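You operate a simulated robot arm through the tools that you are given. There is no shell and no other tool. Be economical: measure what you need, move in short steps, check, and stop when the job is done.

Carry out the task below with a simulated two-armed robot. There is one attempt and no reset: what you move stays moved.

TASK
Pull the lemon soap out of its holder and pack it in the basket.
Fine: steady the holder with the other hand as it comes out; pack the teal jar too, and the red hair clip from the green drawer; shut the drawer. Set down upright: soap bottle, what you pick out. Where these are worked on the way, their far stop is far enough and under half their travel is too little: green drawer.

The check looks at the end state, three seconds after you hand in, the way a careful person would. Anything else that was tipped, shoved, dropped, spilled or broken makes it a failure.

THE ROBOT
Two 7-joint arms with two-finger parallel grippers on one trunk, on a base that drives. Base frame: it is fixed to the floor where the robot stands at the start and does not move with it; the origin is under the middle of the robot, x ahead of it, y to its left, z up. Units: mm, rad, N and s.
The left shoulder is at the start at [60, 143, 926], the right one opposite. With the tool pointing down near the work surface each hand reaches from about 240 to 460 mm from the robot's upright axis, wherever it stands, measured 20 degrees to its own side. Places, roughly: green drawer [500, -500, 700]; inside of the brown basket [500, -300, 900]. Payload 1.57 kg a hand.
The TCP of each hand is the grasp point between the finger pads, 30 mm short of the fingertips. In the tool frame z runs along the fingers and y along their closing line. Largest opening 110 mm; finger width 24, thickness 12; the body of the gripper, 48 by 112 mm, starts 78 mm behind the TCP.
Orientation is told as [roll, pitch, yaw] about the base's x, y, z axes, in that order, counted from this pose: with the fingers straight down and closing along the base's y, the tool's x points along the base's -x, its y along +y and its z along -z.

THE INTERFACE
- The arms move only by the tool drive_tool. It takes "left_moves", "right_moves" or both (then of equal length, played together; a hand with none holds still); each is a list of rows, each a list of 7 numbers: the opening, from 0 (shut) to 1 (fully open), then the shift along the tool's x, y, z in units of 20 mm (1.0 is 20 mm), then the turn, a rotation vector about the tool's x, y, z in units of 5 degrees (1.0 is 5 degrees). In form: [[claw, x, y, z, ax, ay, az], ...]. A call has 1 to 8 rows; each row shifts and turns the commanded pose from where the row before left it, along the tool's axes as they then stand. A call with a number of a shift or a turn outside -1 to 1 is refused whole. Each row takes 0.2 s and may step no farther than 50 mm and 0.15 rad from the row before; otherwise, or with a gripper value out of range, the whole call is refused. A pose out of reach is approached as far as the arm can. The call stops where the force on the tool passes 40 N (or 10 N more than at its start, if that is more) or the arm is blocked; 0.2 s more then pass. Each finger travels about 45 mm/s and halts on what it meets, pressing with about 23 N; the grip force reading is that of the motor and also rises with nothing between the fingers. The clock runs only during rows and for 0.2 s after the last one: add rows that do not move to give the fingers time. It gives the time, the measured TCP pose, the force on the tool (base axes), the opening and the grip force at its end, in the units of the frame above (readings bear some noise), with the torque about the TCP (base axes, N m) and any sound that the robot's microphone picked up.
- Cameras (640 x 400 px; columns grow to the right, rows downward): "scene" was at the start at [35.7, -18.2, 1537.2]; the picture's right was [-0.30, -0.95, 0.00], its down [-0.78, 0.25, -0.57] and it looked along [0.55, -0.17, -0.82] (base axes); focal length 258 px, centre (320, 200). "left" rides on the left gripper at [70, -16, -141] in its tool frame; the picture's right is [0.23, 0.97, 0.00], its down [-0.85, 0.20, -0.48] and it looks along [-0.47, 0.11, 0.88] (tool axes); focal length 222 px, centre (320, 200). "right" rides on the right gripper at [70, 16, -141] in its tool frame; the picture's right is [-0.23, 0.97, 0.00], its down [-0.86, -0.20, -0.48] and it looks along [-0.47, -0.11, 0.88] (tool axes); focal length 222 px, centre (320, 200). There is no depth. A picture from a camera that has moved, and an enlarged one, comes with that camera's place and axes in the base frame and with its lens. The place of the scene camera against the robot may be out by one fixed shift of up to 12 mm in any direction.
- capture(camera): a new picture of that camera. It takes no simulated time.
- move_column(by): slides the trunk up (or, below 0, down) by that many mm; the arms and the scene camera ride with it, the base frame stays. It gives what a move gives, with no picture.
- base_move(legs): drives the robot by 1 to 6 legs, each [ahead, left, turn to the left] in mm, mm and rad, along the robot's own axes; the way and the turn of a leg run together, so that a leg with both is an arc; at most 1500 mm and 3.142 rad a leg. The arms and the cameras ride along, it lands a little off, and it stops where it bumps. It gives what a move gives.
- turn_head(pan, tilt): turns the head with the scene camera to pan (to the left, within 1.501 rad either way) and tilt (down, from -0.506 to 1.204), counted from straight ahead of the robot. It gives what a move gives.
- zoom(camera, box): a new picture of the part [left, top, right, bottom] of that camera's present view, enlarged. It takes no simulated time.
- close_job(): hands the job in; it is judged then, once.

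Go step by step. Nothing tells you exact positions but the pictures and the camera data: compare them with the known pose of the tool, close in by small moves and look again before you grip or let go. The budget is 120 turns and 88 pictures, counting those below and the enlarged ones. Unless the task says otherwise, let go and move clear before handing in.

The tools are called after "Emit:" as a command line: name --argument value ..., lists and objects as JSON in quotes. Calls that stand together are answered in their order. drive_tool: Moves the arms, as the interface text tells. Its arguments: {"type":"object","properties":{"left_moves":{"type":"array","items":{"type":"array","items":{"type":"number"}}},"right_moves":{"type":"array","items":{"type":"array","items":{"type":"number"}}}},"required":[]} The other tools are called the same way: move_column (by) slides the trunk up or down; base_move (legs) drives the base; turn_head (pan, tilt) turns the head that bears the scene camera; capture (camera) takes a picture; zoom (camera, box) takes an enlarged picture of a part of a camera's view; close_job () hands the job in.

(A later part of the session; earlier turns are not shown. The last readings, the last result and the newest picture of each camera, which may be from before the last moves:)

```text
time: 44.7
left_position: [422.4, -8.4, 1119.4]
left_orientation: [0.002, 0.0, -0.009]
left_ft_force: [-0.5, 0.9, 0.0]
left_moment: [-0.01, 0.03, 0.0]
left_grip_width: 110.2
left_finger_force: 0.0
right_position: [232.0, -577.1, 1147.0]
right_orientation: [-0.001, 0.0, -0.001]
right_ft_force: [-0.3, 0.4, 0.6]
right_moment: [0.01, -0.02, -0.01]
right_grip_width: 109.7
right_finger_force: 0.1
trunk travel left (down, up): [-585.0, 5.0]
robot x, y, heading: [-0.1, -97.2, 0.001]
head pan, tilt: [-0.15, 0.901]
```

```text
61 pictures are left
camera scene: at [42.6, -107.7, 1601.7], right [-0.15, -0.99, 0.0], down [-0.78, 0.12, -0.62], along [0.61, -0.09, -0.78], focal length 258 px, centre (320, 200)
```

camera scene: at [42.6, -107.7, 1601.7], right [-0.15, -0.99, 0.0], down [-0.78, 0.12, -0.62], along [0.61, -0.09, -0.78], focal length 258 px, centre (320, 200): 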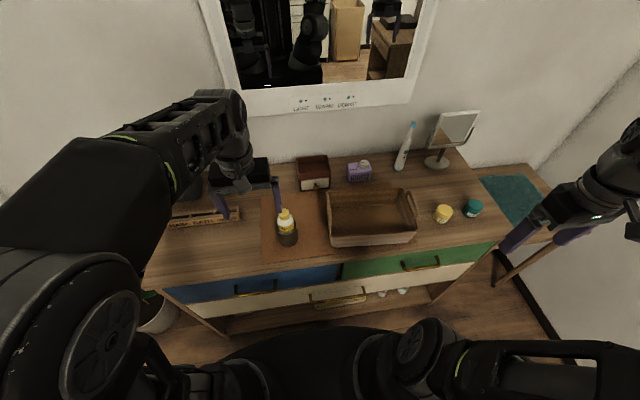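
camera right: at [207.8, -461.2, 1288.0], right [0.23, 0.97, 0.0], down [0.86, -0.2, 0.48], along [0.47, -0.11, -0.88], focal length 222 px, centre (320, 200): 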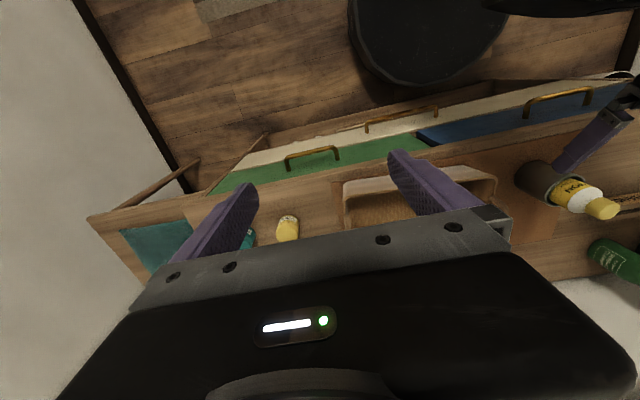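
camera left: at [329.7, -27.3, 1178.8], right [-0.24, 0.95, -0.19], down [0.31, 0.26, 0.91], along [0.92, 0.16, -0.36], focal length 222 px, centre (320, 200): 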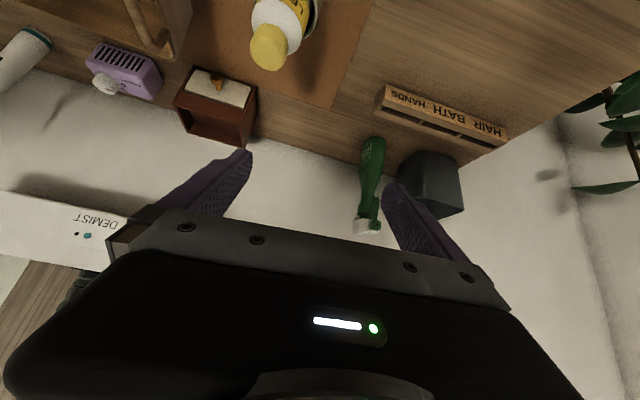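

Back in the normal elbow-up posture. I'll repeat the forward tilt from here, as in the first attempt, with the base now shifted.

Emit:
drive_tool --left_moves '[[1, 0.5, -0.4, 0, 0, -1, 0], [1, 0.5, -0.4, -0.05, 0, -1, 0], [1, 0.5, -0.4, -0.09, 0, -1, 0], [1, 0.48, -0.4, -0.13, 0, -1, 0], [1, 0.47, -0.4, -0.17, 0, -1, 0], [1, 0, -0.4, 0, 0, -1, 0], [1, 0, -0.4, 0, 0, -1, 0], [1, 0, -0.2, 0, 0, -1, 0]]'

Emit:
drive_tool --left_moves '[[1, 0.4, 0, 0.4, 0, -1, 0], [1, 0.4, 0, 0.4, 0, -1, 0], [1, 0.45, 0, 0.35, 0, -1, 0], [1, 0.45, 0, 0.3, 0, -1, 0], [1, 0.87, 0, 0.5, 0, 0, 0]]'

```text
time: 46.5
left_position: [371.5, -68.0, 1117.8]
left_orientation: [0.006, -0.702, -0.01]
left_ft_force: [-0.6, 0.6, -0.3]
left_moment: [0.0, 0.02, 0.02]
left_grip_width: 110.3
left_finger_force: 0.1
right_position: [231.7, -577.5, 1147.6]
right_orientation: [0.0, 0.001, 0.0]
right_ft_force: [-0.4, 0.9, -0.5]
right_moment: [0.01, 0.0, -0.03]
right_grip_width: 110.1
right_finger_force: 0.0
trunk travel left (down, up): [-585.0, 5.0]
robot x, y, heading: [-0.2, -97.4, -0.003]
head pan, tilt: [-0.15, 0.901]
```

```text
time: 47.5
left_position: [372.9, -124.2, 1077.6]
left_orientation: [-0.235, -0.856, 0.138]
left_ft_force: [-1.1, -0.4, -0.2]
left_moment: [0.0, 0.03, 0.0]
left_grip_width: 109.8
left_finger_force: 0.2
left hand out of reach, approached as far as the arm can: row 2, 3, 4, 5
right_position: [231.8, -577.1, 1146.5]
right_orientation: [0.0, -0.001, -0.001]
right_ft_force: [0.1, 0.2, -0.5]
right_moment: [0.02, 0.01, 0.0]
right_grip_width: 109.9
right_finger_force: 0.1
trunk travel left (down, up): [-585.0, 5.0]
robot x, y, heading: [1.0, -101.8, 0.001]
head pan, tilt: [-0.15, 0.901]
stopped in row 5 (left hand): the arm was blocked; the commanded pose is now the measured one
```

At this side offset the wrist limits the tilt. With the hand crossing the robot's midline, as in the first try, it worked. I'll drive the base back left so the holder sits at −69 mm relative to it, with the robot kept further back than before.

Emit:
base_move --legs '[[0, 110, 0]]'

Emit:
drive_tool --left_moves '[[1, -0.6, 0, -0.4, -1, 0, 0], [1, -0.6, -0.5, -0.4, -1, 0, 0], [1, 0, -0.5, 0, -0.6, 0, 0], [1, 0, -0.5, 0, 0, 0, 0], [1, 0, -0.5, 0, 0, 0, 0]]'

```text
time: 48.7
left_position: [371.5, -14.4, 1077.9]
left_orientation: [-0.241, -0.856, 0.142]
left_ft_force: [0.0, 0.4, -0.7]
left_moment: [-0.03, 0.01, -0.02]
left_grip_width: 110.1
left_finger_force: 0.1
right_position: [232.5, -466.1, 1147.6]
right_orientation: [0.0, 0.0, -0.001]
right_ft_force: [-0.3, -0.1, 0.3]
right_moment: [-0.01, -0.03, -0.03]
right_grip_width: 109.9
right_finger_force: 0.1
trunk travel left (down, up): [-585.0, 5.0]
robot x, y, heading: [-0.0, 11.8, -0.003]
head pan, tilt: [-0.15, 0.901]
```

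```text
time: 49.4
left_position: [333.4, 37.6, 1037.8]
left_orientation: [-0.04, -0.634, 0.199]
left_ft_force: [0.2, -0.4, 0.1]
left_moment: [-0.03, -0.02, -0.01]
left_grip_width: 110.0
left_finger_force: 0.0
right_position: [231.9, -466.9, 1146.4]
right_orientation: [-0.001, -0.001, -0.003]
right_ft_force: [-0.4, -0.4, -0.8]
right_moment: [0.0, -0.03, 0.0]
right_grip_width: 110.1
right_finger_force: 0.0
trunk travel left (down, up): [-585.0, 5.0]
robot x, y, heading: [3.9, 13.8, 0.0]
head pan, tilt: [-0.15, 0.901]
stopped in row 3 (left hand): the arm was blocked; the commanded pose is now the measured one
```

I'll bring the hand back to vertical and high, then replay the first attempt's move exactly at the new base position.

Emit:
drive_tool --left_moves '[[1, 0, 0, 0, 0, 1, 0], [1, 0, 0, 0, 0, 1, 0], [1, 0, 0, 0, 0, 1, 0], [1, 0, 0, 0, 0, 1, 0], [1, -0.5, 0, -0.7, 0, 1, 0], [1, -0.5, 0, -1, 0, 1, 0], [1, -0.5, 0, -1, -0.5, 1, 1], [1, -0.5, 0, -1, 0, 0.3, 1]]'

Emit:
drive_tool --left_moves '[[1, -1, 0, -0.5, 0, 0, 0.3], [1, -1, 0, -0.5, 0, 0, 0], [1, -1, 0, 0, 0, 0, 0], [1, 0, 0, 0, 0, 0, 0]]'

```text
time: 51.1
left_position: [360.5, 42.7, 1118.4]
left_orientation: [0.016, 0.003, -0.002]
left_ft_force: [0.1, 0.4, 0.2]
left_moment: [-0.04, 0.0, 0.0]
left_grip_width: 110.0
left_finger_force: 0.0
right_position: [232.3, -467.8, 1146.5]
right_orientation: [0.0, 0.001, -0.002]
right_ft_force: [-0.2, -0.3, -0.5]
right_moment: [0.01, -0.01, -0.02]
right_grip_width: 110.2
right_finger_force: 0.1
trunk travel left (down, up): [-585.0, 5.0]
robot x, y, heading: [3.6, 8.8, -0.006]
head pan, tilt: [-0.15, 0.901]
```

```text
time: 52.1
left_position: [421.8, 41.5, 1137.5]
left_orientation: [0.018, 0.002, -0.023]
left_ft_force: [-0.6, 0.1, 0.5]
left_moment: [0.01, -0.02, 0.0]
left_grip_width: 110.1
left_finger_force: 0.1
right_position: [231.7, -467.1, 1147.1]
right_orientation: [0.0, 0.002, -0.002]
right_ft_force: [-0.4, 0.5, -1.5]
right_moment: [0.0, 0.02, 0.02]
right_grip_width: 110.1
right_finger_force: 0.0
trunk travel left (down, up): [-585.0, 5.0]
robot x, y, heading: [-4.2, 9.9, -0.003]
head pan, tilt: [-0.15, 0.901]
```

Emit:
drive_tool --left_moves '[[1, 0.5, -0.7, 0, 0, -1, 0.3], [1, 0.5, -0.7, -0.05, 0, -1, 0], [1, 0.5, -0.7, -0.09, 0, -1, 0], [1, 0.48, -0.7, -0.13, 0, -1, 0], [1, 0, -0.7, 0, 0, -1, 0], [1, 0, -0.7, 0, 0, -1, 0], [1, 0, -0.7, 0, 0, -1, 0], [1, 0, -0.6, 0, 0, -1, 0]]'

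Emit:
drive_tool --left_moves '[[1, 0, 0, 0, 0, -1, 0], [1, 0, 0, 0, 0, -1, 0], [1, 0, 0, 0, 0, -1, 0], [1, 0, 0, 0, 0, -1, 0], [1, 0.87, 0, 0.5, 0, 0, 0], [1, 0.87, 0, 0.5, 0, 0, 0]]'

```text
time: 54.0
left_position: [388.3, -53.2, 1135.9]
left_orientation: [-0.083, -0.625, 0.045]
left_ft_force: [0.7, 0.7, 0.4]
left_moment: [0.01, -0.04, -0.01]
left_grip_width: 110.2
left_finger_force: 0.1
right_position: [232.5, -467.1, 1148.1]
right_orientation: [0.0, 0.0, -0.002]
right_ft_force: [-1.1, -1.2, 0.6]
right_moment: [-0.02, 0.0, -0.01]
right_grip_width: 110.0
right_finger_force: 0.1
trunk travel left (down, up): [-585.0, 5.0]
robot x, y, heading: [1.1, 11.3, 0.001]
head pan, tilt: [-0.15, 0.901]
```

```text
time: 54.5
left_position: [390.4, -49.1, 1129.3]
left_orientation: [-0.151, -0.678, 0.108]
left_ft_force: [0.5, 0.9, 0.3]
left_moment: [0.02, 0.0, 0.03]
left_grip_width: 110.0
left_finger_force: 0.1
right_position: [232.2, -466.7, 1147.1]
right_orientation: [0.001, 0.0, -0.003]
right_ft_force: [-0.3, 0.1, 0.2]
right_moment: [0.0, -0.01, 0.0]
right_grip_width: 109.9
right_finger_force: 0.1
trunk travel left (down, up): [-585.0, 5.0]
robot x, y, heading: [1.4, 8.6, -0.003]
head pan, tilt: [-0.15, 0.901]
stopped in row 2 (left hand): the arm was blocked; the commanded pose is now the measured one
```

Emit:
drive_tool --left_moves '[[1, 0.4, 0, -0.3, 0, -0.5, 0], [1, 0.4, 0, -0.3, 0, -0.5, 0], [1, 0.4, 0, -0.3, 0, -0.5, 0], [1, 0, 0, 0, -0.5, -0.5, 0], [1, 0, 0, 0, -0.5, -0.5, 0]]'

Emit:
capture --camera "scene"

```text
time: 55.5
left_position: [370.4, -31.0, 1112.3]
left_orientation: [-0.271, -0.661, 0.295]
left_ft_force: [-0.6, 0.1, -0.6]
left_moment: [-0.01, -0.01, 0.0]
left_grip_width: 110.1
left_finger_force: 0.2
right_position: [232.6, -466.9, 1145.9]
right_orientation: [0.0, 0.0, 0.0]
right_ft_force: [0.2, -0.1, 0.6]
right_moment: [-0.02, -0.02, -0.01]
right_grip_width: 109.8
right_finger_force: 0.0
trunk travel left (down, up): [-585.0, 5.0]
robot x, y, heading: [-2.7, 11.9, -0.007]
head pan, tilt: [-0.15, 0.901]
stopped in row 5 (left hand): the arm was blocked; the commanded pose is now the measured one
```

```text
60 pictures are left
camera scene: at [42.4, 2.0, 1601.7], right [-0.15, -0.99, 0.0], down [-0.77, 0.12, -0.62], along [0.61, -0.09, -0.78], focal length 258 px, centre (320, 200)
```

scene: 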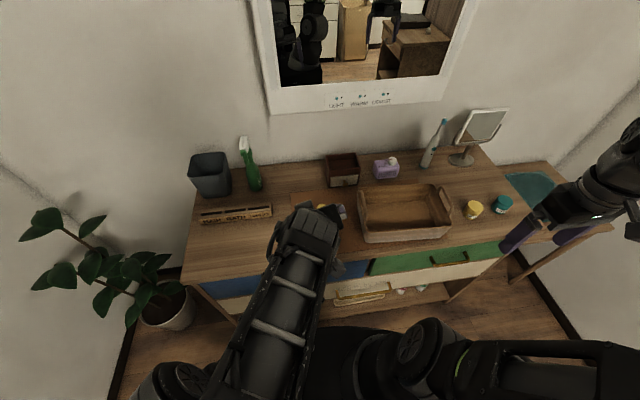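

Reaching down close to the body is what folds the wrist. I'll back the robot well away instead, so the left arm can extend forward with the hand nearly aligned to the forearm.

Emit:
base_move --legs '[[-170, -110, 0]]'

Emit:
drive_tool --left_moves '[[1, -0.7, 0, 0.7, 0, 0, 0], [1, -0.7, 0, 0.7, 0, 0, 0], [1, -0.7, 0, 0.7, 0, 0, 0], [1, -0.7, 0, 0.7, -0.7, -1, 0], [1, -0.7, 0, 0.7, -0.7, -1, 0], [1, -0.7, 0, 0.7, -0.7, -1, 0], [1, 0, 0, 0, -0.7, -1, 0]]'

Emit:
capture --camera "scene"

```text
time: 57.1
left_position: [200.9, -142.8, 1112.7]
left_orientation: [-0.272, -0.664, 0.294]
left_ft_force: [0.6, 0.2, 0.8]
left_moment: [0.01, -0.01, 0.04]
left_grip_width: 109.8
left_finger_force: 0.0
right_position: [62.4, -576.9, 1147.0]
right_orientation: [-0.002, 0.0, -0.001]
right_ft_force: [0.1, -1.2, 0.0]
right_moment: [0.04, -0.04, 0.02]
right_grip_width: 109.9
right_finger_force: 0.1
trunk travel left (down, up): [-585.0, 5.0]
robot x, y, heading: [-170.0, -100.1, -0.002]
head pan, tilt: [-0.15, 0.901]
```

```text
time: 58.2
left_position: [259.8, -179.8, 1121.6]
left_orientation: [-0.409, -0.655, 0.362]
left_ft_force: [-0.5, -0.1, 0.5]
left_moment: [-0.02, 0.0, -0.02]
left_grip_width: 109.9
left_finger_force: 0.1
right_position: [63.2, -576.1, 1147.6]
right_orientation: [0.0, 0.0, 0.0]
right_ft_force: [0.0, -0.3, 0.3]
right_moment: [0.0, -0.01, -0.01]
right_grip_width: 110.1
right_finger_force: 0.1
trunk travel left (down, up): [-585.0, 5.0]
robot x, y, heading: [-170.0, -100.5, -0.003]
head pan, tilt: [-0.15, 0.901]
stopped in row 5 (left hand): the arm was blocked; the commanded pose is now the measured one
```

```text
59 pictures are left
camera scene: at [-126.7, -107.0, 1601.7], right [-0.15, -0.99, 0.0], down [-0.77, 0.12, -0.62], along [0.61, -0.09, -0.78], focal length 258 px, centre (320, 200)
```

scene: 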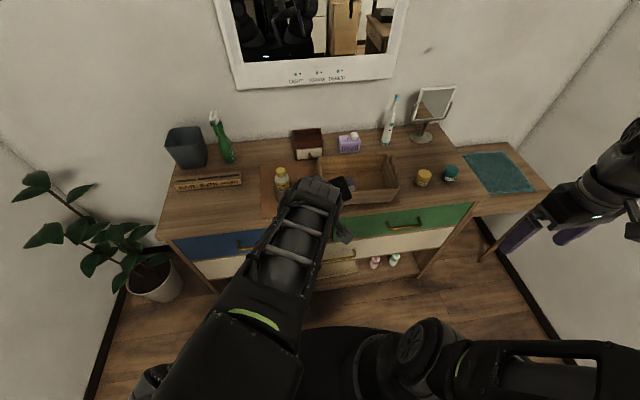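

The left arm reaches the tilted, yawed poses well when the hand is about 150 mm above shoulder height. So I'll lower the trunk for the grasp, with both hands coming in diagonally from their own sides. First the left hand returns to vertical and the base moves back in, centred on the holder.

Emit:
drive_tool --left_moves '[[1, 0, 0, 0, -1, 1, 0], [1, 0, 0, 0, -1, 1, 0], [1, 0, 0, 0, -1, 1, 0], [1, 0, 0, 0, -1, 1, 0], [1, 0, 0, 0, -0.7, 1, 0], [1, 0, 0, 0, 0, 1, 0.7], [1, 0, 0, 0, 0, 1, 1], [1, 0, 0, 0, 0, 0.5, 1]]'

Emit:
drive_tool --left_moves '[[1, 0, 1, 0, 0, 0, 0.7], [1, 0, 1, 0, 0, 0, 0.7], [1, 0, 1, 0, 0, 0, 0], [1, 0, 1, 0, 0, 0, 0]]'

```text
time: 60.0
left_position: [260.0, -177.7, 1121.1]
left_orientation: [0.064, 0.001, 0.057]
left_ft_force: [-0.4, 0.3, -0.8]
left_moment: [-0.03, -0.04, -0.03]
left_grip_width: 110.1
left_finger_force: 0.1
right_position: [63.3, -574.7, 1147.2]
right_orientation: [-0.001, 0.0, 0.001]
right_ft_force: [0.0, -0.3, -0.4]
right_moment: [0.01, 0.03, 0.01]
right_grip_width: 109.9
right_finger_force: 0.0
trunk travel left (down, up): [-585.0, 5.0]
robot x, y, heading: [-168.2, -98.6, -0.004]
head pan, tilt: [-0.15, 0.901]
```

```text
time: 61.0
left_position: [261.7, -99.4, 1126.6]
left_orientation: [0.065, 0.012, -0.064]
left_ft_force: [0.3, 1.7, 0.2]
left_moment: [0.0, 0.01, 0.0]
left_grip_width: 110.1
left_finger_force: 0.0
right_position: [62.6, -576.0, 1147.0]
right_orientation: [0.0, 0.0, -0.001]
right_ft_force: [0.2, 0.2, 0.3]
right_moment: [0.02, 0.01, 0.0]
right_grip_width: 109.9
right_finger_force: 0.1
trunk travel left (down, up): [-585.0, 5.0]
robot x, y, heading: [-167.0, -97.3, -0.003]
head pan, tilt: [-0.15, 0.901]
```

Emit:
drive_tool --left_moves '[[1, 0, 1, 0, 0.6, 0, 0], [1, 0, 0, 0, 0, 0, 1], [1, 0, 0, 0, 0, 0, 1], [1, 0, 0, 0, 0, 0, 1], [1, 0, 0, 0, 0, 0, 1], [1, 0, 0, 0, 0, 0, 1], [1, 0, 0, 0, 0, 0, 1], [1, 0, 0, 0, 0, 0, 1]]' --right_moves '[[1, -1, 1, 0, 0, 0, 0], [1, -1, 1, 0, 0, 0, 0], [1, -1, 1, 0, 0, 0, 0], [1, -1, 1, 0, 0, 0, 0], [1, -1, 1, 0, 0, 0, 0], [1, 0, 1, 0, 0, 0, 0], [1, 0, 1, 0, 0, 0, 0], [1, 0, 1, 0, 0, 0, 0]]'

Emit:
drive_tool --left_moves '[[1, 0, 0, 0, 0, 0, 1], [1, 0, 0, 0, 0, 0, 1], [1, 0, 0, 0, 0, 0, 1], [1, 0, 0, 0, 0, 0, 1], [1, 0, 0, 0, 0, -1, 0], [1, 0, 0, 0, 0, -1, 0], [1, 0, 0, 0, 0, -1, 0], [1, 0, 0, 0, 0, -1, 0]]' --right_moves '[[1, 0, 0, 0, 0, 0, -1], [1, 0, 0, 0, 0, 0, -1], [1, 0, 0, 0, 0, 0, -1], [1, 0, 0, 0, 0, 0, -1], [1, 0, 0, 0, 0, 0, -1], [1, 0, 0, 0, 0, 0, -1], [1, 0, 0, 0, 0, 0, -1], [1, 0, 0, 0, 0, 0, -1]]'

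```text
time: 62.9
left_position: [262.5, -79.3, 1129.4]
left_orientation: [0.005, 0.015, -0.677]
left_ft_force: [-0.5, 0.5, -0.5]
left_moment: [-0.01, 0.01, 0.0]
left_grip_width: 110.0
left_finger_force: 0.1
right_position: [163.1, -415.3, 1147.2]
right_orientation: [0.0, 0.001, -0.001]
right_ft_force: [0.1, 0.3, 0.2]
right_moment: [-0.02, 0.01, 0.04]
right_grip_width: 110.0
right_finger_force: 0.0
trunk travel left (down, up): [-585.0, 5.0]
robot x, y, heading: [-168.9, -98.5, -0.003]
head pan, tilt: [-0.15, 0.901]
```

```text
time: 64.7
left_position: [263.8, -80.3, 1127.0]
left_orientation: [0.001, -0.335, -1.024]
left_ft_force: [0.6, 0.7, 0.6]
left_moment: [-0.02, 0.03, -0.01]
left_grip_width: 110.0
left_finger_force: 0.1
right_position: [162.3, -416.2, 1146.1]
right_orientation: [0.0, 0.001, 0.698]
right_ft_force: [0.5, 0.6, -0.1]
right_moment: [0.03, -0.02, -0.02]
right_grip_width: 110.0
right_finger_force: 0.1
trunk travel left (down, up): [-585.0, 5.0]
robot x, y, heading: [-168.2, -99.0, -0.0]
head pan, tilt: [-0.15, 0.901]
```

Emit:
drive_tool --left_moves '[[1, 0, 0, 0, 0, -1, 0], [1, 0, 0, 0, 0, -1, 0], [1, 0, 0, 0, 0, -1, 0], [1, 0, 0, 0, 0, -1, 0], [1, 0, 0, 0, 0, -1, 0], [1, 0, 0, 0, 0, -1, 0], [1, 0, 0, 0, 0, 0, 0], [1, 0, 0, 0, 0, 0, 0]]' --right_moves '[[1, 0, 0, 0, 0, 0, -1], [1, 0, 0, 0, 0, 0, -1], [1, 0, 0, 0, 0, 0, -1], [1, 0, 0, 0, 0, 0, -1], [1, 0, 0, 0, 0, -1, 0], [1, 0, 0, 0, 0, -1, 0], [1, 0, 0, 0, 0, -1, 0], [1, 0, 0, 0, 0, -1, 0]]'

Emit:
drive_tool --right_moves '[[1, 0, 0, 0, 0, -1, 0], [1, 0, 0, 0, 0, -1, 0], [1, 0, 0, 0, 0, -1, 0], [1, 0, 0, 0, 0, -1, 0], [1, 0, 0, 0, 0, -1, 0], [1, 0, 0, 0, 0, -1, 0], [1, 0, 0, 0, 0, 0, 0]]'

Emit:
capture --camera "scene"

```text
time: 66.5
left_position: [263.2, -79.0, 1127.5]
left_orientation: [-0.003, -0.857, -1.025]
left_ft_force: [-0.2, -0.3, 0.9]
left_moment: [0.02, 0.01, 0.03]
left_grip_width: 109.8
left_finger_force: 0.0
right_position: [163.3, -417.1, 1147.5]
right_orientation: [0.003, -0.353, 1.048]
right_ft_force: [0.2, 0.4, 0.4]
right_moment: [0.01, 0.02, -0.01]
right_grip_width: 110.2
right_finger_force: 0.1
trunk travel left (down, up): [-585.0, 5.0]
robot x, y, heading: [-166.9, -103.1, -0.002]
head pan, tilt: [-0.15, 0.901]
```

```text
time: 68.0
left_position: [263.0, -79.8, 1128.2]
left_orientation: [-0.002, -0.858, -1.025]
left_ft_force: [0.5, -0.2, 0.3]
left_moment: [0.0, 0.01, -0.01]
left_grip_width: 110.3
left_finger_force: 0.1
right_position: [163.3, -415.2, 1147.2]
right_orientation: [-0.001, -0.874, 1.045]
right_ft_force: [0.1, -0.5, -0.3]
right_moment: [-0.01, 0.02, -0.01]
right_grip_width: 109.8
right_finger_force: 0.0
trunk travel left (down, up): [-585.0, 5.0]
robot x, y, heading: [-167.6, -99.5, -0.002]
head pan, tilt: [-0.15, 0.901]
```

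```text
58 pictures are left
camera scene: at [-127.0, -106.9, 1601.7], right [-0.15, -0.99, 0.0], down [-0.77, 0.12, -0.62], along [0.61, -0.09, -0.78], focal length 258 px, centre (320, 200)
```

scene: 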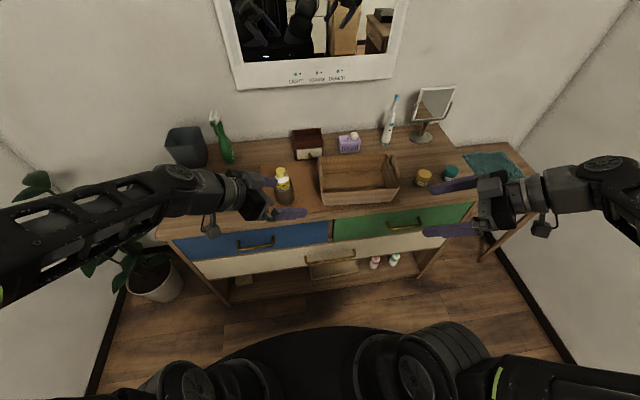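

Both hands took their diagonal poses cleanly. Next I raise the right hand, lower the trunk so the left gets to holder height, and approach the holder with the base from the front-left.

Emit:
drive_tool --right_moves '[[1, -0.767, 0, -0.64, 0, 0, 0], [1, -0.767, 0, -0.64, 0, 0, 0], [1, -0.767, 0, -0.64, 0, 0, 0], [1, -0.767, 0, -0.64, 0, 0, 0], [1, -0.767, 0, -0.64, 0, 0, 0], [1, -0.767, 0, -0.64, 0, 0, 0]]'

Emit:
move_column --by -193

Emit:
base_move --legs '[[100, 110, 0]]'

```text
time: 69.5
left_position: [262.7, -78.1, 1128.7]
left_orientation: [-0.001, -0.857, -1.022]
left_ft_force: [-0.2, 0.9, 0.0]
left_moment: [-0.04, 0.0, 0.0]
left_grip_width: 110.2
left_finger_force: 0.1
right_position: [167.6, -415.5, 1253.1]
right_orientation: [0.001, -0.875, 1.044]
right_ft_force: [0.4, -0.4, 0.3]
right_moment: [-0.05, 0.01, 0.02]
right_grip_width: 110.0
right_finger_force: 0.1
right hand out of reach, approached as far as the arm can: row 6
trunk travel left (down, up): [-585.0, 5.0]
robot x, y, heading: [-167.0, -101.3, -0.002]
head pan, tilt: [-0.15, 0.901]
```

```text
time: 71.6
left_position: [262.1, -79.4, 935.9]
left_orientation: [0.0, -0.857, -1.024]
left_ft_force: [0.2, -0.8, -0.8]
left_moment: [0.02, 0.0, 0.0]
left_grip_width: 110.0
left_finger_force: 0.0
right_position: [168.8, -416.3, 1061.0]
right_orientation: [0.002, -0.873, 1.045]
right_ft_force: [0.1, -0.2, -0.6]
right_moment: [-0.02, 0.02, 0.01]
right_grip_width: 109.9
right_finger_force: 0.0
trunk travel left (down, up): [-392.0, 198.0]
robot x, y, heading: [-167.2, -99.0, -0.005]
head pan, tilt: [-0.15, 0.901]
```

```text
time: 72.9
left_position: [364.0, 30.4, 934.8]
left_orientation: [0.0, -0.856, -1.025]
left_ft_force: [0.1, -0.1, 0.4]
left_moment: [-0.03, 0.01, -0.02]
left_grip_width: 110.0
left_finger_force: 0.0
right_position: [269.6, -306.5, 1061.8]
right_orientation: [-0.001, -0.872, 1.046]
right_ft_force: [-0.4, 0.8, -0.1]
right_moment: [-0.01, 0.01, -0.02]
right_grip_width: 109.6
right_finger_force: 0.1
trunk travel left (down, up): [-392.0, 198.0]
robot x, y, heading: [-67.5, 12.4, 0.002]
head pan, tilt: [-0.15, 0.901]
```

Emit:
move_column --by 50

Emit:
drive_tool --left_moves '[[1, 0.757, 0, 0.654, 0, 0, 0], [1, 0.757, 0, 0.654, 0, 0, 0], [1, 0.38, 0, 0.33, 0, 0, 0]]'

Emit:
capture --camera "left"

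Emit:
capture --camera "scene"

```text
time: 73.8
left_position: [364.4, 30.5, 985.1]
left_orientation: [-0.001, -0.857, -1.023]
left_ft_force: [0.0, 0.2, -0.1]
left_moment: [0.0, 0.06, 0.03]
left_grip_width: 110.0
left_finger_force: 0.0
right_position: [268.8, -307.8, 1110.5]
right_orientation: [-0.002, -0.874, 1.046]
right_ft_force: [-0.2, 0.9, 0.8]
right_moment: [0.01, 0.0, 0.01]
right_grip_width: 109.8
right_finger_force: 0.1
trunk travel left (down, up): [-442.0, 148.0]
robot x, y, heading: [-64.1, 13.2, -0.006]
head pan, tilt: [-0.15, 0.901]
```

```text
time: 74.7
left_position: [363.6, 30.5, 936.2]
left_orientation: [-0.003, -0.859, -1.025]
left_ft_force: [0.7, 0.2, 0.0]
left_moment: [0.03, 0.02, 0.01]
left_grip_width: 109.9
left_finger_force: 0.0
right_position: [267.9, -307.5, 1111.0]
right_orientation: [-0.001, -0.872, 1.047]
right_ft_force: [0.0, 0.0, -0.1]
right_moment: [0.04, 0.03, -0.04]
right_grip_width: 109.9
right_finger_force: 0.0
trunk travel left (down, up): [-442.0, 148.0]
robot x, y, heading: [-68.4, 8.5, -0.002]
head pan, tilt: [-0.15, 0.901]
```

```text
57 pictures are left
camera left: at [272.1, 151.4, 975.0], right [0.76, 0.63, -0.17], down [0.27, -0.07, 0.96], along [0.6, -0.77, -0.22], focal length 222 px, centre (320, 200)
```

left: 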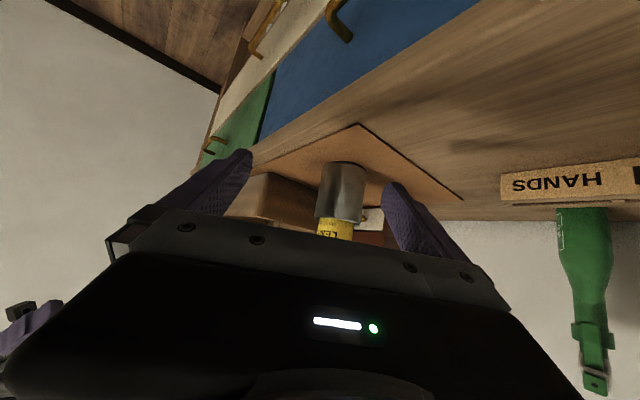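

```text
56 pictures are left
camera scene: at [-26.5, 2.1, 1458.7], right [-0.15, -0.99, 0.0], down [-0.77, 0.12, -0.62], along [0.61, -0.09, -0.78], focal length 258 px, centre (320, 200)
```

scene: 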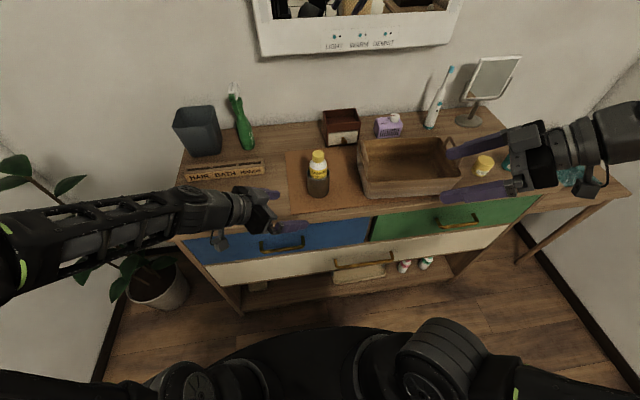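

Triangulating with the hand cameras puts the holder axis near (475,-67), its rim at z≈932, the table at ≈861 and the cap top at ≈1000. The scene-only heights were about 28 mm too high. I'll lower to z≈903 and approach in steps.

Emit:
move_column --by -33

Emit:
base_move --legs '[[54, -3, 0], [20, -33, 0]]'

Emit:
capture --camera "left"

Emit:
capture --camera "scene"

```text
time: 75.4
left_position: [363.8, 29.1, 901.5]
left_orientation: [-0.002, -0.855, -1.024]
left_ft_force: [0.1, -0.3, 0.1]
left_moment: [0.0, 0.0, 0.02]
left_grip_width: 110.2
left_finger_force: 0.1
right_position: [267.6, -307.3, 1077.5]
right_orientation: [0.001, -0.873, 1.046]
right_ft_force: [-0.5, 0.5, 0.0]
right_moment: [-0.03, 0.01, -0.01]
right_grip_width: 109.9
right_finger_force: 0.1
trunk travel left (down, up): [-409.0, 181.0]
robot x, y, heading: [-69.6, 8.8, -0.004]
head pan, tilt: [-0.15, 0.901]
```

```text
time: 76.8
left_position: [438.5, -7.8, 903.1]
left_orientation: [0.0, -0.856, -1.025]
left_ft_force: [0.5, -0.1, -0.2]
left_moment: [0.02, -0.01, 0.02]
left_grip_width: 110.1
left_finger_force: 0.1
right_position: [342.9, -345.2, 1076.6]
right_orientation: [0.002, -0.873, 1.042]
right_ft_force: [0.1, 0.4, -0.2]
right_moment: [0.03, 0.0, -0.01]
right_grip_width: 109.8
right_finger_force: 0.1
trunk travel left (down, up): [-409.0, 181.0]
robot x, y, heading: [6.9, -28.1, -0.001]
head pan, tilt: [-0.15, 0.901]
```

```text
55 pictures are left
camera left: at [347.0, 114.3, 942.2], right [0.76, 0.63, -0.17], down [0.27, -0.07, 0.96], along [0.59, -0.77, -0.22], focal length 222 px, centre (320, 200)
```

left: 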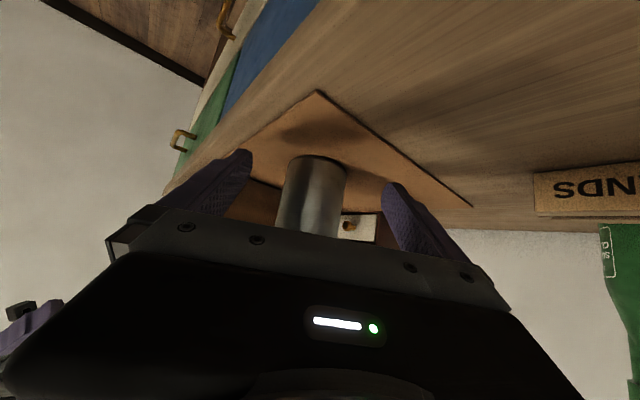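

```text
54 pictures are left
camera scene: at [48.6, -35.3, 1425.7], right [-0.15, -0.99, 0.0], down [-0.77, 0.12, -0.62], along [0.61, -0.09, -0.78], focal length 258 px, centre (320, 200)
```

scene: 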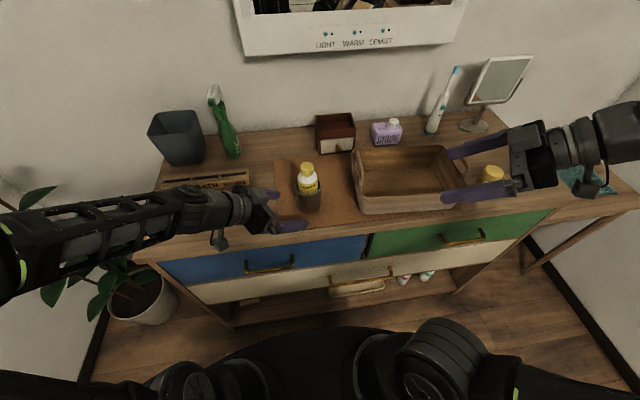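

The holder axis from this closer view is (476,-67), in line with the left hand. I'll drive the last 70 mm and check.

Emit:
base_move --legs '[[36, -57, 0]]'

Emit:
capture --camera "left"

Emit:
zoom --camera "scene" --box '[200, 120, 420, 260]'

```text
time: 77.8
left_position: [474.2, -66.0, 902.8]
left_orientation: [-0.001, -0.855, -1.026]
left_ft_force: [-0.1, 0.5, 0.7]
left_moment: [-0.01, 0.01, 0.0]
left_grip_width: 110.1
left_finger_force: 0.2
right_position: [379.3, -402.2, 1077.3]
right_orientation: [0.002, -0.872, 1.041]
right_ft_force: [0.5, -0.9, 0.6]
right_moment: [0.01, 0.02, 0.04]
right_grip_width: 110.3
right_finger_force: 0.0
trunk travel left (down, up): [-409.0, 181.0]
robot x, y, heading: [42.0, -84.3, -0.005]
head pan, tilt: [-0.15, 0.901]
```

```text
53 pictures are left
camera left: at [382.8, 57.1, 942.2], right [0.76, 0.63, -0.17], down [0.27, -0.07, 0.96], along [0.59, -0.77, -0.22], focal length 222 px, centre (320, 200)
```

left: 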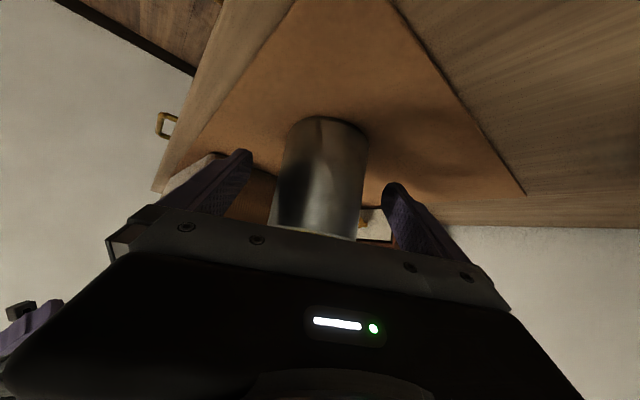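

```text
2.86 times, centred on (310, 190) of scene
camera zoom: at [84.2, -92.2, 1425.7], right [-0.15, -0.99, 0.0], down [-0.77, 0.12, -0.62], along [0.61, -0.09, -0.78], focal length 736 px, centre (349, 229)
```

zoom: 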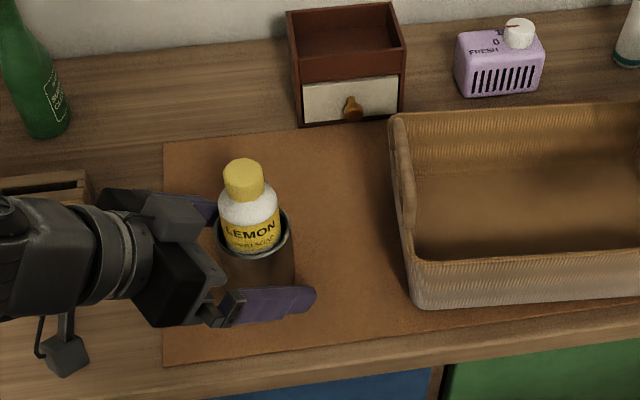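

Emit:
drive_tool --left_moves '[[0, 0, 0, 0, 0, 0, 0], [0, 0, 0, 0, 0, 0, 0], [0, 0, 0, 0, 0, 0, 0], [0, 0, 0, 0, 0, 0, 0], [0, 0, 0, 0, 0, 0, 0]]'

Emit:
zoom --camera "scene" --box '[200, 120, 420, 260]'

Emit:
capture --camera "right"

```text
time: 79.0
left_position: [475.0, -64.6, 902.6]
left_orientation: [0.0, -0.856, -1.027]
left_ft_force: [-0.1, 0.0, 0.5]
left_moment: [0.07, -0.05, -0.02]
left_grip_width: 62.2
left_finger_force: 23.0
right_position: [378.5, -401.7, 1078.0]
right_orientation: [0.001, -0.873, 1.042]
right_ft_force: [-0.1, 0.5, 0.2]
right_moment: [-0.01, 0.0, 0.0]
right_grip_width: 109.9
right_finger_force: 0.1
trunk travel left (down, up): [-409.0, 181.0]
robot x, y, heading: [44.1, -83.0, -0.008]
head pan, tilt: [-0.15, 0.901]
```

```text
2.86 times, centred on (310, 190) of scene
camera zoom: at [83.5, -91.0, 1425.7], right [-0.15, -0.99, 0.0], down [-0.77, 0.12, -0.62], along [0.61, -0.09, -0.78], focal length 736 px, centre (349, 229)
```

zoom: 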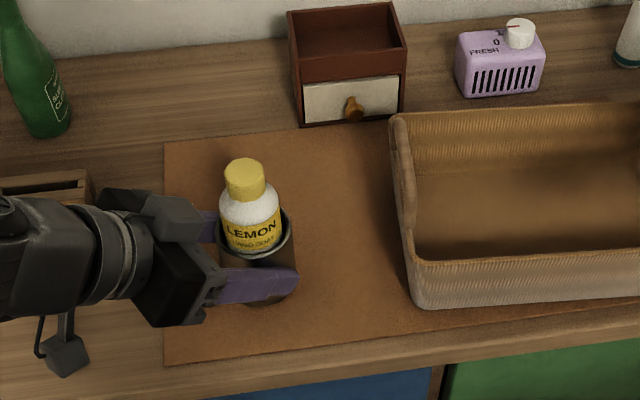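

```text
50 pictures are left
camera right: at [287.2, -525.6, 1114.9], right [-0.77, 0.62, 0.17], down [0.26, 0.06, 0.96], along [0.58, 0.79, -0.21], focal length 222 px, centre (320, 200)
```

right: 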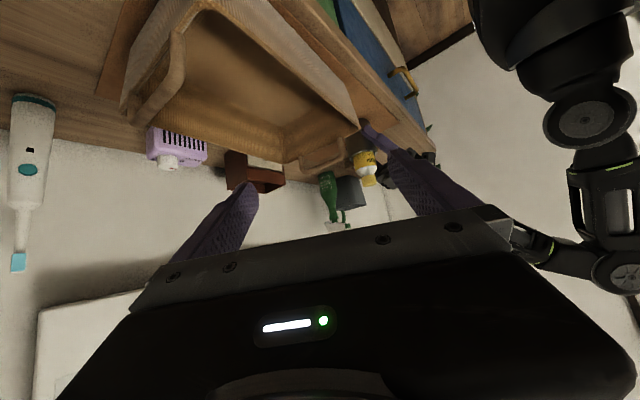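

The holder is gripped at 62 mm. The right hand comes next: I turn it to a 30° yaw so its fingers clear the left palm, narrow the opening and bring it to a pre-grasp in front of the bottle.

Emit:
drive_tool --right_moves '[[0.75, 0, 0, 0, 0.766, 0, 0.643], [0.75, 0, 0, 0, 0.766, 0, 0.643], [0.75, 0, 0, 0, 0.766, 0, 0.643], [0.75, 0, 0, 0, 0.766, 0, 0.643], [0.75, 0, 0, 0, 0.766, 0, 0.643], [0.75, 0, 0, 0, 0.766, 0, 0.643]]' --left_moves '[[0, 0, 0, 0, 0, 0, 0], [0, 0, 0, 0, 0, 0, 0], [0, 0, 0, 0, 0, 0, 0], [0, 0, 0, 0, 0, 0, 0], [0, 0, 0, 0, 0, 0, 0], [0, 0, 0, 0, 0, 0, 0]]'

Emit:
drive_tool --right_moves '[[0.75, -0.267, 0.935, 0.654, 0, 0, 0], [0.75, -0.267, 0.935, 0.654, 0, 0, 0], [0.75, -0.267, 0.935, 0.654, 0, 0, 0], [0.75, -0.267, 0.935, 0.654, 0, 0, 0], [0.75, -0.267, 0.935, 0.654, 0, 0, 0], [0.75, -0.267, 0.935, 0.654, 0, 0, 0], [0.75, -0.267, 0.935, 0.654, 0, 0, 0]]' --left_moves '[[0, 0, 0, 0, 0, 0, 0], [0, 0, 0, 0, 0, 0, 0], [0, 0, 0, 0, 0, 0, 0], [0, 0, 0, 0, 0, 0, 0], [0, 0, 0, 0, 0, 0, 0], [0, 0, 0, 0, 0, 0, 0], [0, 0, 0, 0, 0, 0, 0]]'

```text
time: 80.5
left_position: [474.4, -64.8, 903.2]
left_orientation: [-0.001, -0.857, -1.026]
left_ft_force: [-0.1, 2.1, 1.5]
left_moment: [0.12, -0.07, 0.06]
left_grip_width: 62.1
left_finger_force: 23.5
right_position: [378.7, -402.1, 1077.2]
right_orientation: [-0.001, -0.873, 0.519]
right_ft_force: [-0.7, -0.1, 0.1]
right_moment: [0.01, 0.02, 0.0]
right_grip_width: 82.8
right_finger_force: 0.0
trunk travel left (down, up): [-409.0, 181.0]
robot x, y, heading: [43.9, -85.2, -0.005]
head pan, tilt: [-0.15, 0.901]
```

```text
time: 82.0
left_position: [474.2, -63.2, 902.0]
left_orientation: [0.001, -0.856, -1.026]
left_ft_force: [-0.1, 0.9, 1.6]
left_moment: [0.03, -0.1, 0.04]
left_grip_width: 62.1
left_finger_force: 22.9
right_position: [393.9, -239.5, 1047.0]
right_orientation: [0.0, -0.872, 0.519]
right_ft_force: [-0.6, 0.0, -0.4]
right_moment: [-0.01, -0.02, -0.02]
right_grip_width: 82.5
right_finger_force: 0.1
trunk travel left (down, up): [-409.0, 181.0]
robot x, y, heading: [42.7, -81.5, -0.002]
head pan, tilt: [-0.15, 0.901]
```

Emit:
drive_tool --right_moves '[[0.75, -0.267, 0.935, 0.654, 0, 0, 0], [0.75, -0.267, 0.935, 0.654, 0, 0, 0], [0.75, -0.267, 0.935, 0.654, 0, 0, 0], [0.75, -0.267, 0.935, 0.654, 0, 0, 0], [0.75, -0.267, 0.935, 0.654, 0, 0, 0]]' --left_moves '[[0, 0, 0, 0, 0, 0, 0], [0, 0, 0, 0, 0, 0, 0], [0, 0, 0, 0, 0, 0, 0], [0, 0, 0, 0, 0, 0, 0], [0, 0, 0, 0, 0, 0, 0]]'

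Emit:
capture --camera "right"

Emit:
capture --camera "scene"

```text
time: 83.2
left_position: [473.9, -64.6, 903.9]
left_orientation: [0.001, -0.859, -1.026]
left_ft_force: [-0.2, 0.7, 1.7]
left_moment: [0.1, -0.08, 0.02]
left_grip_width: 62.1
left_finger_force: 22.8
right_position: [407.8, -126.2, 1023.8]
right_orientation: [0.002, -0.874, 0.52]
right_ft_force: [-0.9, 0.1, -0.2]
right_moment: [-0.01, 0.02, -0.01]
right_grip_width: 82.8
right_finger_force: 0.0
trunk travel left (down, up): [-409.0, 181.0]
robot x, y, heading: [37.1, -77.9, -0.002]
head pan, tilt: [-0.15, 0.901]
```

```text
49 pictures are left
camera right: at [266.3, -188.9, 1062.3], right [-0.36, 0.92, 0.17], down [0.26, -0.08, 0.96], along [0.9, 0.39, -0.21], focal length 222 px, centre (320, 200)
```

right: 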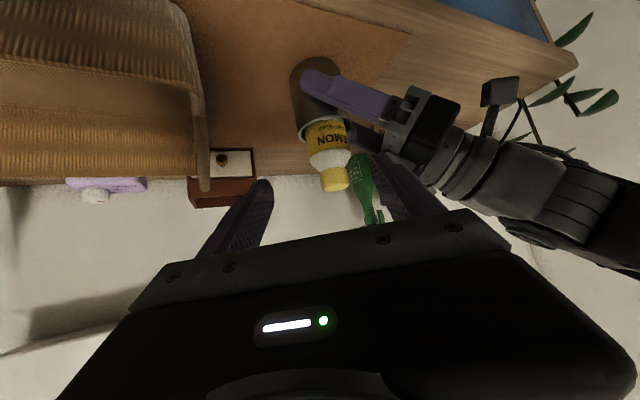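

```text
48 pictures are left
camera scene: at [83.4, -90.9, 1425.7], right [-0.15, -0.99, 0.0], down [-0.77, 0.12, -0.62], along [0.61, -0.1, -0.78], focal length 258 px, centre (320, 200)
```

scene: 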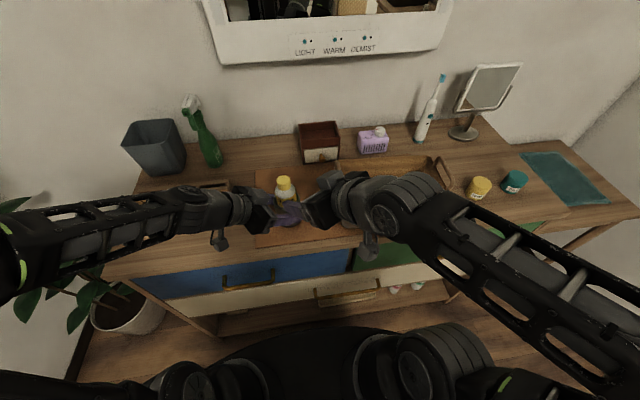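

Intersecting both hand cameras' rays puts the bottle axis near (480,-74) with the cap top at about z 997. I'll line up and move most of the way in.

Emit:
drive_tool --right_moves '[[0.75, -0.28, 0.45, 0, 0, 0, 0], [0.75, 0, 0, 1, 0, 0, 0], [0.75, 0, 0, 1, 0, 0, 0], [0.75, 0, 0, 1, 0, 0, 0], [0.75, 0, 0, 0.5, 0, 0, 0]]' --left_moves '[[0, 0, 0, 0, 0, 0, 0], [0, 0, 0, 0, 0, 0, 0], [0, 0, 0, 0, 0, 0, 0], [0, 0, 0, 0, 0, 0, 0], [0, 0, 0, 0, 0, 0, 0]]'

Emit:
capture --camera "right"

Emit:
zoom --camera "scene" --box '[200, 130, 380, 260]'

```text
time: 84.3
left_position: [479.8, -58.7, 902.1]
left_orientation: [0.0, -0.856, -1.001]
left_ft_force: [3.3, 2.8, 2.2]
left_moment: [-0.09, 0.18, -0.09]
left_grip_width: 61.4
left_finger_force: 22.7
right_position: [444.7, -93.0, 995.7]
right_orientation: [-0.003, -0.882, 0.525]
right_ft_force: [-2.7, -0.5, 2.2]
right_moment: [0.11, 0.03, 0.2]
right_grip_width: 83.6
right_finger_force: 0.6
trunk travel left (down, up): [-409.0, 181.0]
robot x, y, heading: [43.1, -81.9, -0.004]
head pan, tilt: [-0.15, 0.901]
stopped in row 5 (right hand): the force on the tool passed its limit at 62 N (the readings are from after the stop); the commanded pose is now the measured one
```

```text
47 pictures are left
camera right: at [303.6, -155.1, 1031.0], right [-0.36, 0.92, 0.17], down [0.25, -0.08, 0.96], along [0.9, 0.39, -0.2], focal length 222 px, centre (320, 200)
```

right: 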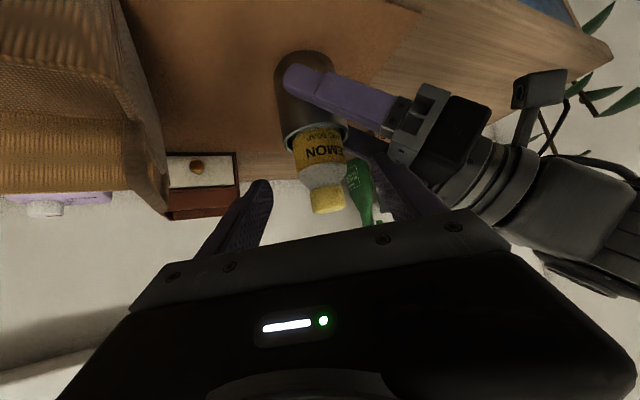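

```text
3.08 times, centred on (290, 195) of scene
camera zoom: at [83.2, -91.0, 1425.7], right [-0.15, -0.99, 0.0], down [-0.77, 0.12, -0.62], along [0.61, -0.1, -0.78], focal length 792 px, centre (412, 215)
```

zoom: 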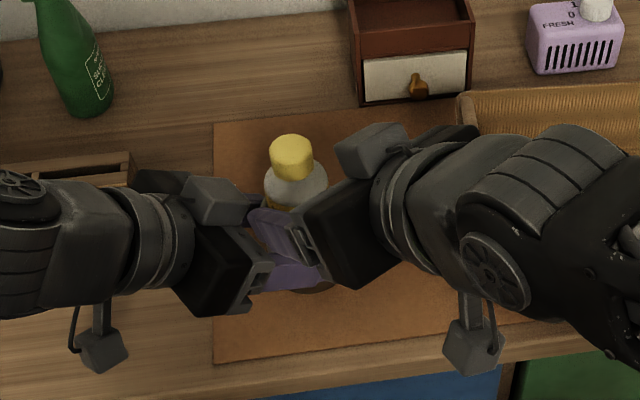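

The right's inner finger touched the left palm and nudged the holder about 8 mm. I'll back off, put the left hand back where it was, and come in with a narrower opening and less yaw.

Emit:
drive_tool --right_moves '[[0.75, 0, 0, -1, 0, 0, 0], [0.75, 0, 0, -1, 0, 0, 0], [0.6, 0, 0, -1, 0, 0, 0], [0.6, 0, 0, 0, 0.766, 0, 0.643], [0.6, 0, 0, 0, 0.766, 0, 0.643], [0.6, 0, 0, 0, 0.766, 0, 0.643]]' --left_moves '[[0, 0, 0, 0, 0, 0, 0], [0, 0, 0, 0, 0, 0, 0], [0, 0, 0, 0, 0, 0, 0], [0, -0.04, -0.2, 0.04, 0, 0, 0], [0, -0.04, -0.2, 0.04, 0, 0, 0], [0, 0, 0, 0, 0, 0, 0]]'

Emit:
capture --camera "right"

Emit:
capture --camera "left"

```text
time: 85.7
left_position: [474.0, -64.4, 902.2]
left_orientation: [-0.001, -0.855, -1.001]
left_ft_force: [-0.5, 1.7, 4.7]
left_moment: [0.14, -0.11, 0.0]
left_grip_width: 61.5
left_finger_force: 23.1
right_position: [403.4, -115.7, 1032.7]
right_orientation: [0.0, -0.884, 0.26]
right_ft_force: [0.1, 0.2, -0.4]
right_moment: [-0.02, -0.03, 0.01]
right_grip_width: 66.1
right_finger_force: 0.0
trunk travel left (down, up): [-409.0, 181.0]
robot x, y, heading: [44.0, -84.1, -0.01]
head pan, tilt: [-0.15, 0.901]
```

```text
45 pictures are left
camera right: at [251.8, -139.6, 1068.9], right [-0.11, 0.98, 0.18], down [0.22, -0.15, 0.96], along [0.97, 0.14, -0.2], focal length 222 px, centre (320, 200)
```

right: 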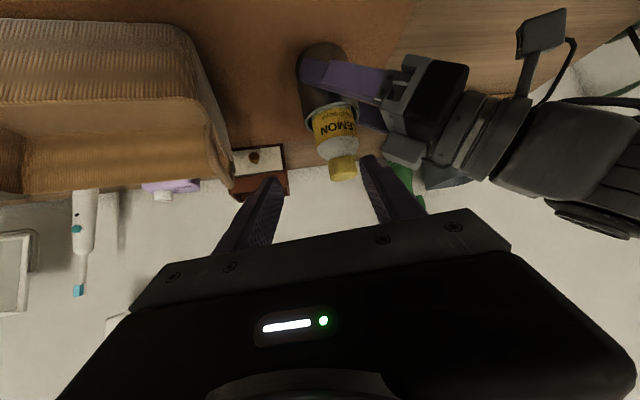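

```text
44 pictures are left
camera left: at [378.7, 55.5, 942.0], right [0.74, 0.65, -0.17], down [0.28, -0.06, 0.96], along [0.61, -0.76, -0.22], focal length 222 px, centre (320, 200)
```

left: 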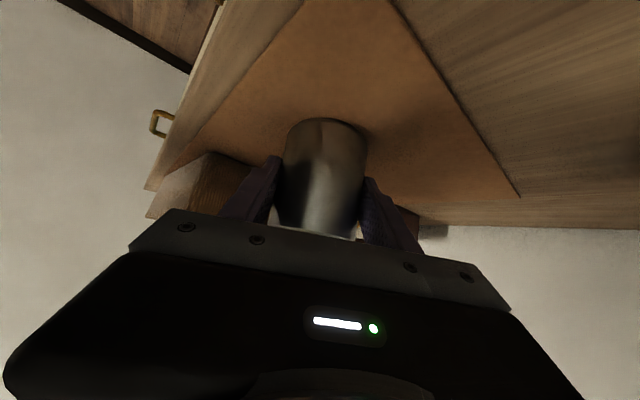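

Emit:
drive_tool --right_moves '[[0.6, 0.2, 0.99, 0, 0, 0, 0], [0.6, 0, 0, 1, 0, 0, 0], [0.6, 0, 0, 1, 0, 0, 0], [0.6, 0, 0, 1, 0, 0, 0], [0.6, 0, 0, 0.5, 0, 0, 0], [0.6, 0, 0, 0.5, 0, 0, 0]]' --left_moves '[[0, 0, 0, 0, 0, 0, 0], [0, 0, 0, 0, 0, 0, 0], [0, 0, 0, 0, 0, 0, 0], [0, 0, 0, 0, 0, 0, 0], [0, 0, 0, 0, 0, 0, 0], [0, 0, 0, 0, 0, 0, 0]]'

Emit:
capture --camera "right"

```text
time: 86.6
left_position: [478.1, -59.3, 902.6]
left_orientation: [-0.001, -0.858, -0.977]
left_ft_force: [1.7, 3.2, 1.1]
left_moment: [-0.17, -0.03, -0.14]
left_grip_width: 61.6
left_finger_force: 22.7
right_position: [426.7, -85.4, 1007.2]
right_orientation: [0.001, -0.892, 0.267]
right_ft_force: [-2.5, -1.7, 3.9]
right_moment: [0.14, -0.06, 0.07]
right_grip_width: 64.8
right_finger_force: 0.1
trunk travel left (down, up): [-409.0, 181.0]
robot x, y, heading: [42.3, -82.4, -0.005]
head pan, tilt: [-0.15, 0.901]
stopped in row 4 (right hand): the force on the tool passed its limit at 62 N (the readings are from after the stop); the commanded pose is now the measured one
```

```text
43 pictures are left
camera right: at [275.4, -110.3, 1041.6], right [-0.12, 0.98, 0.18], down [0.21, -0.15, 0.97], along [0.97, 0.15, -0.19], focal length 222 px, centre (320, 200)
```

right: 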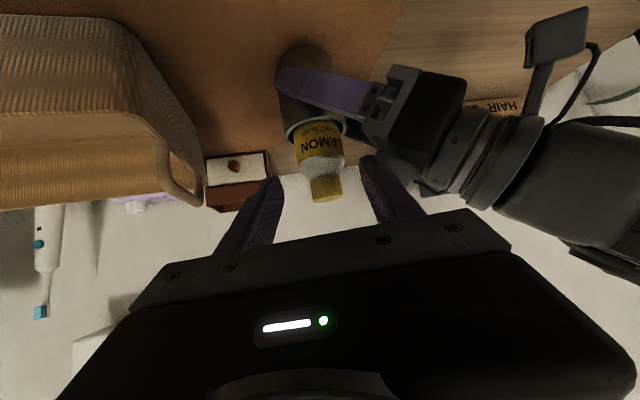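

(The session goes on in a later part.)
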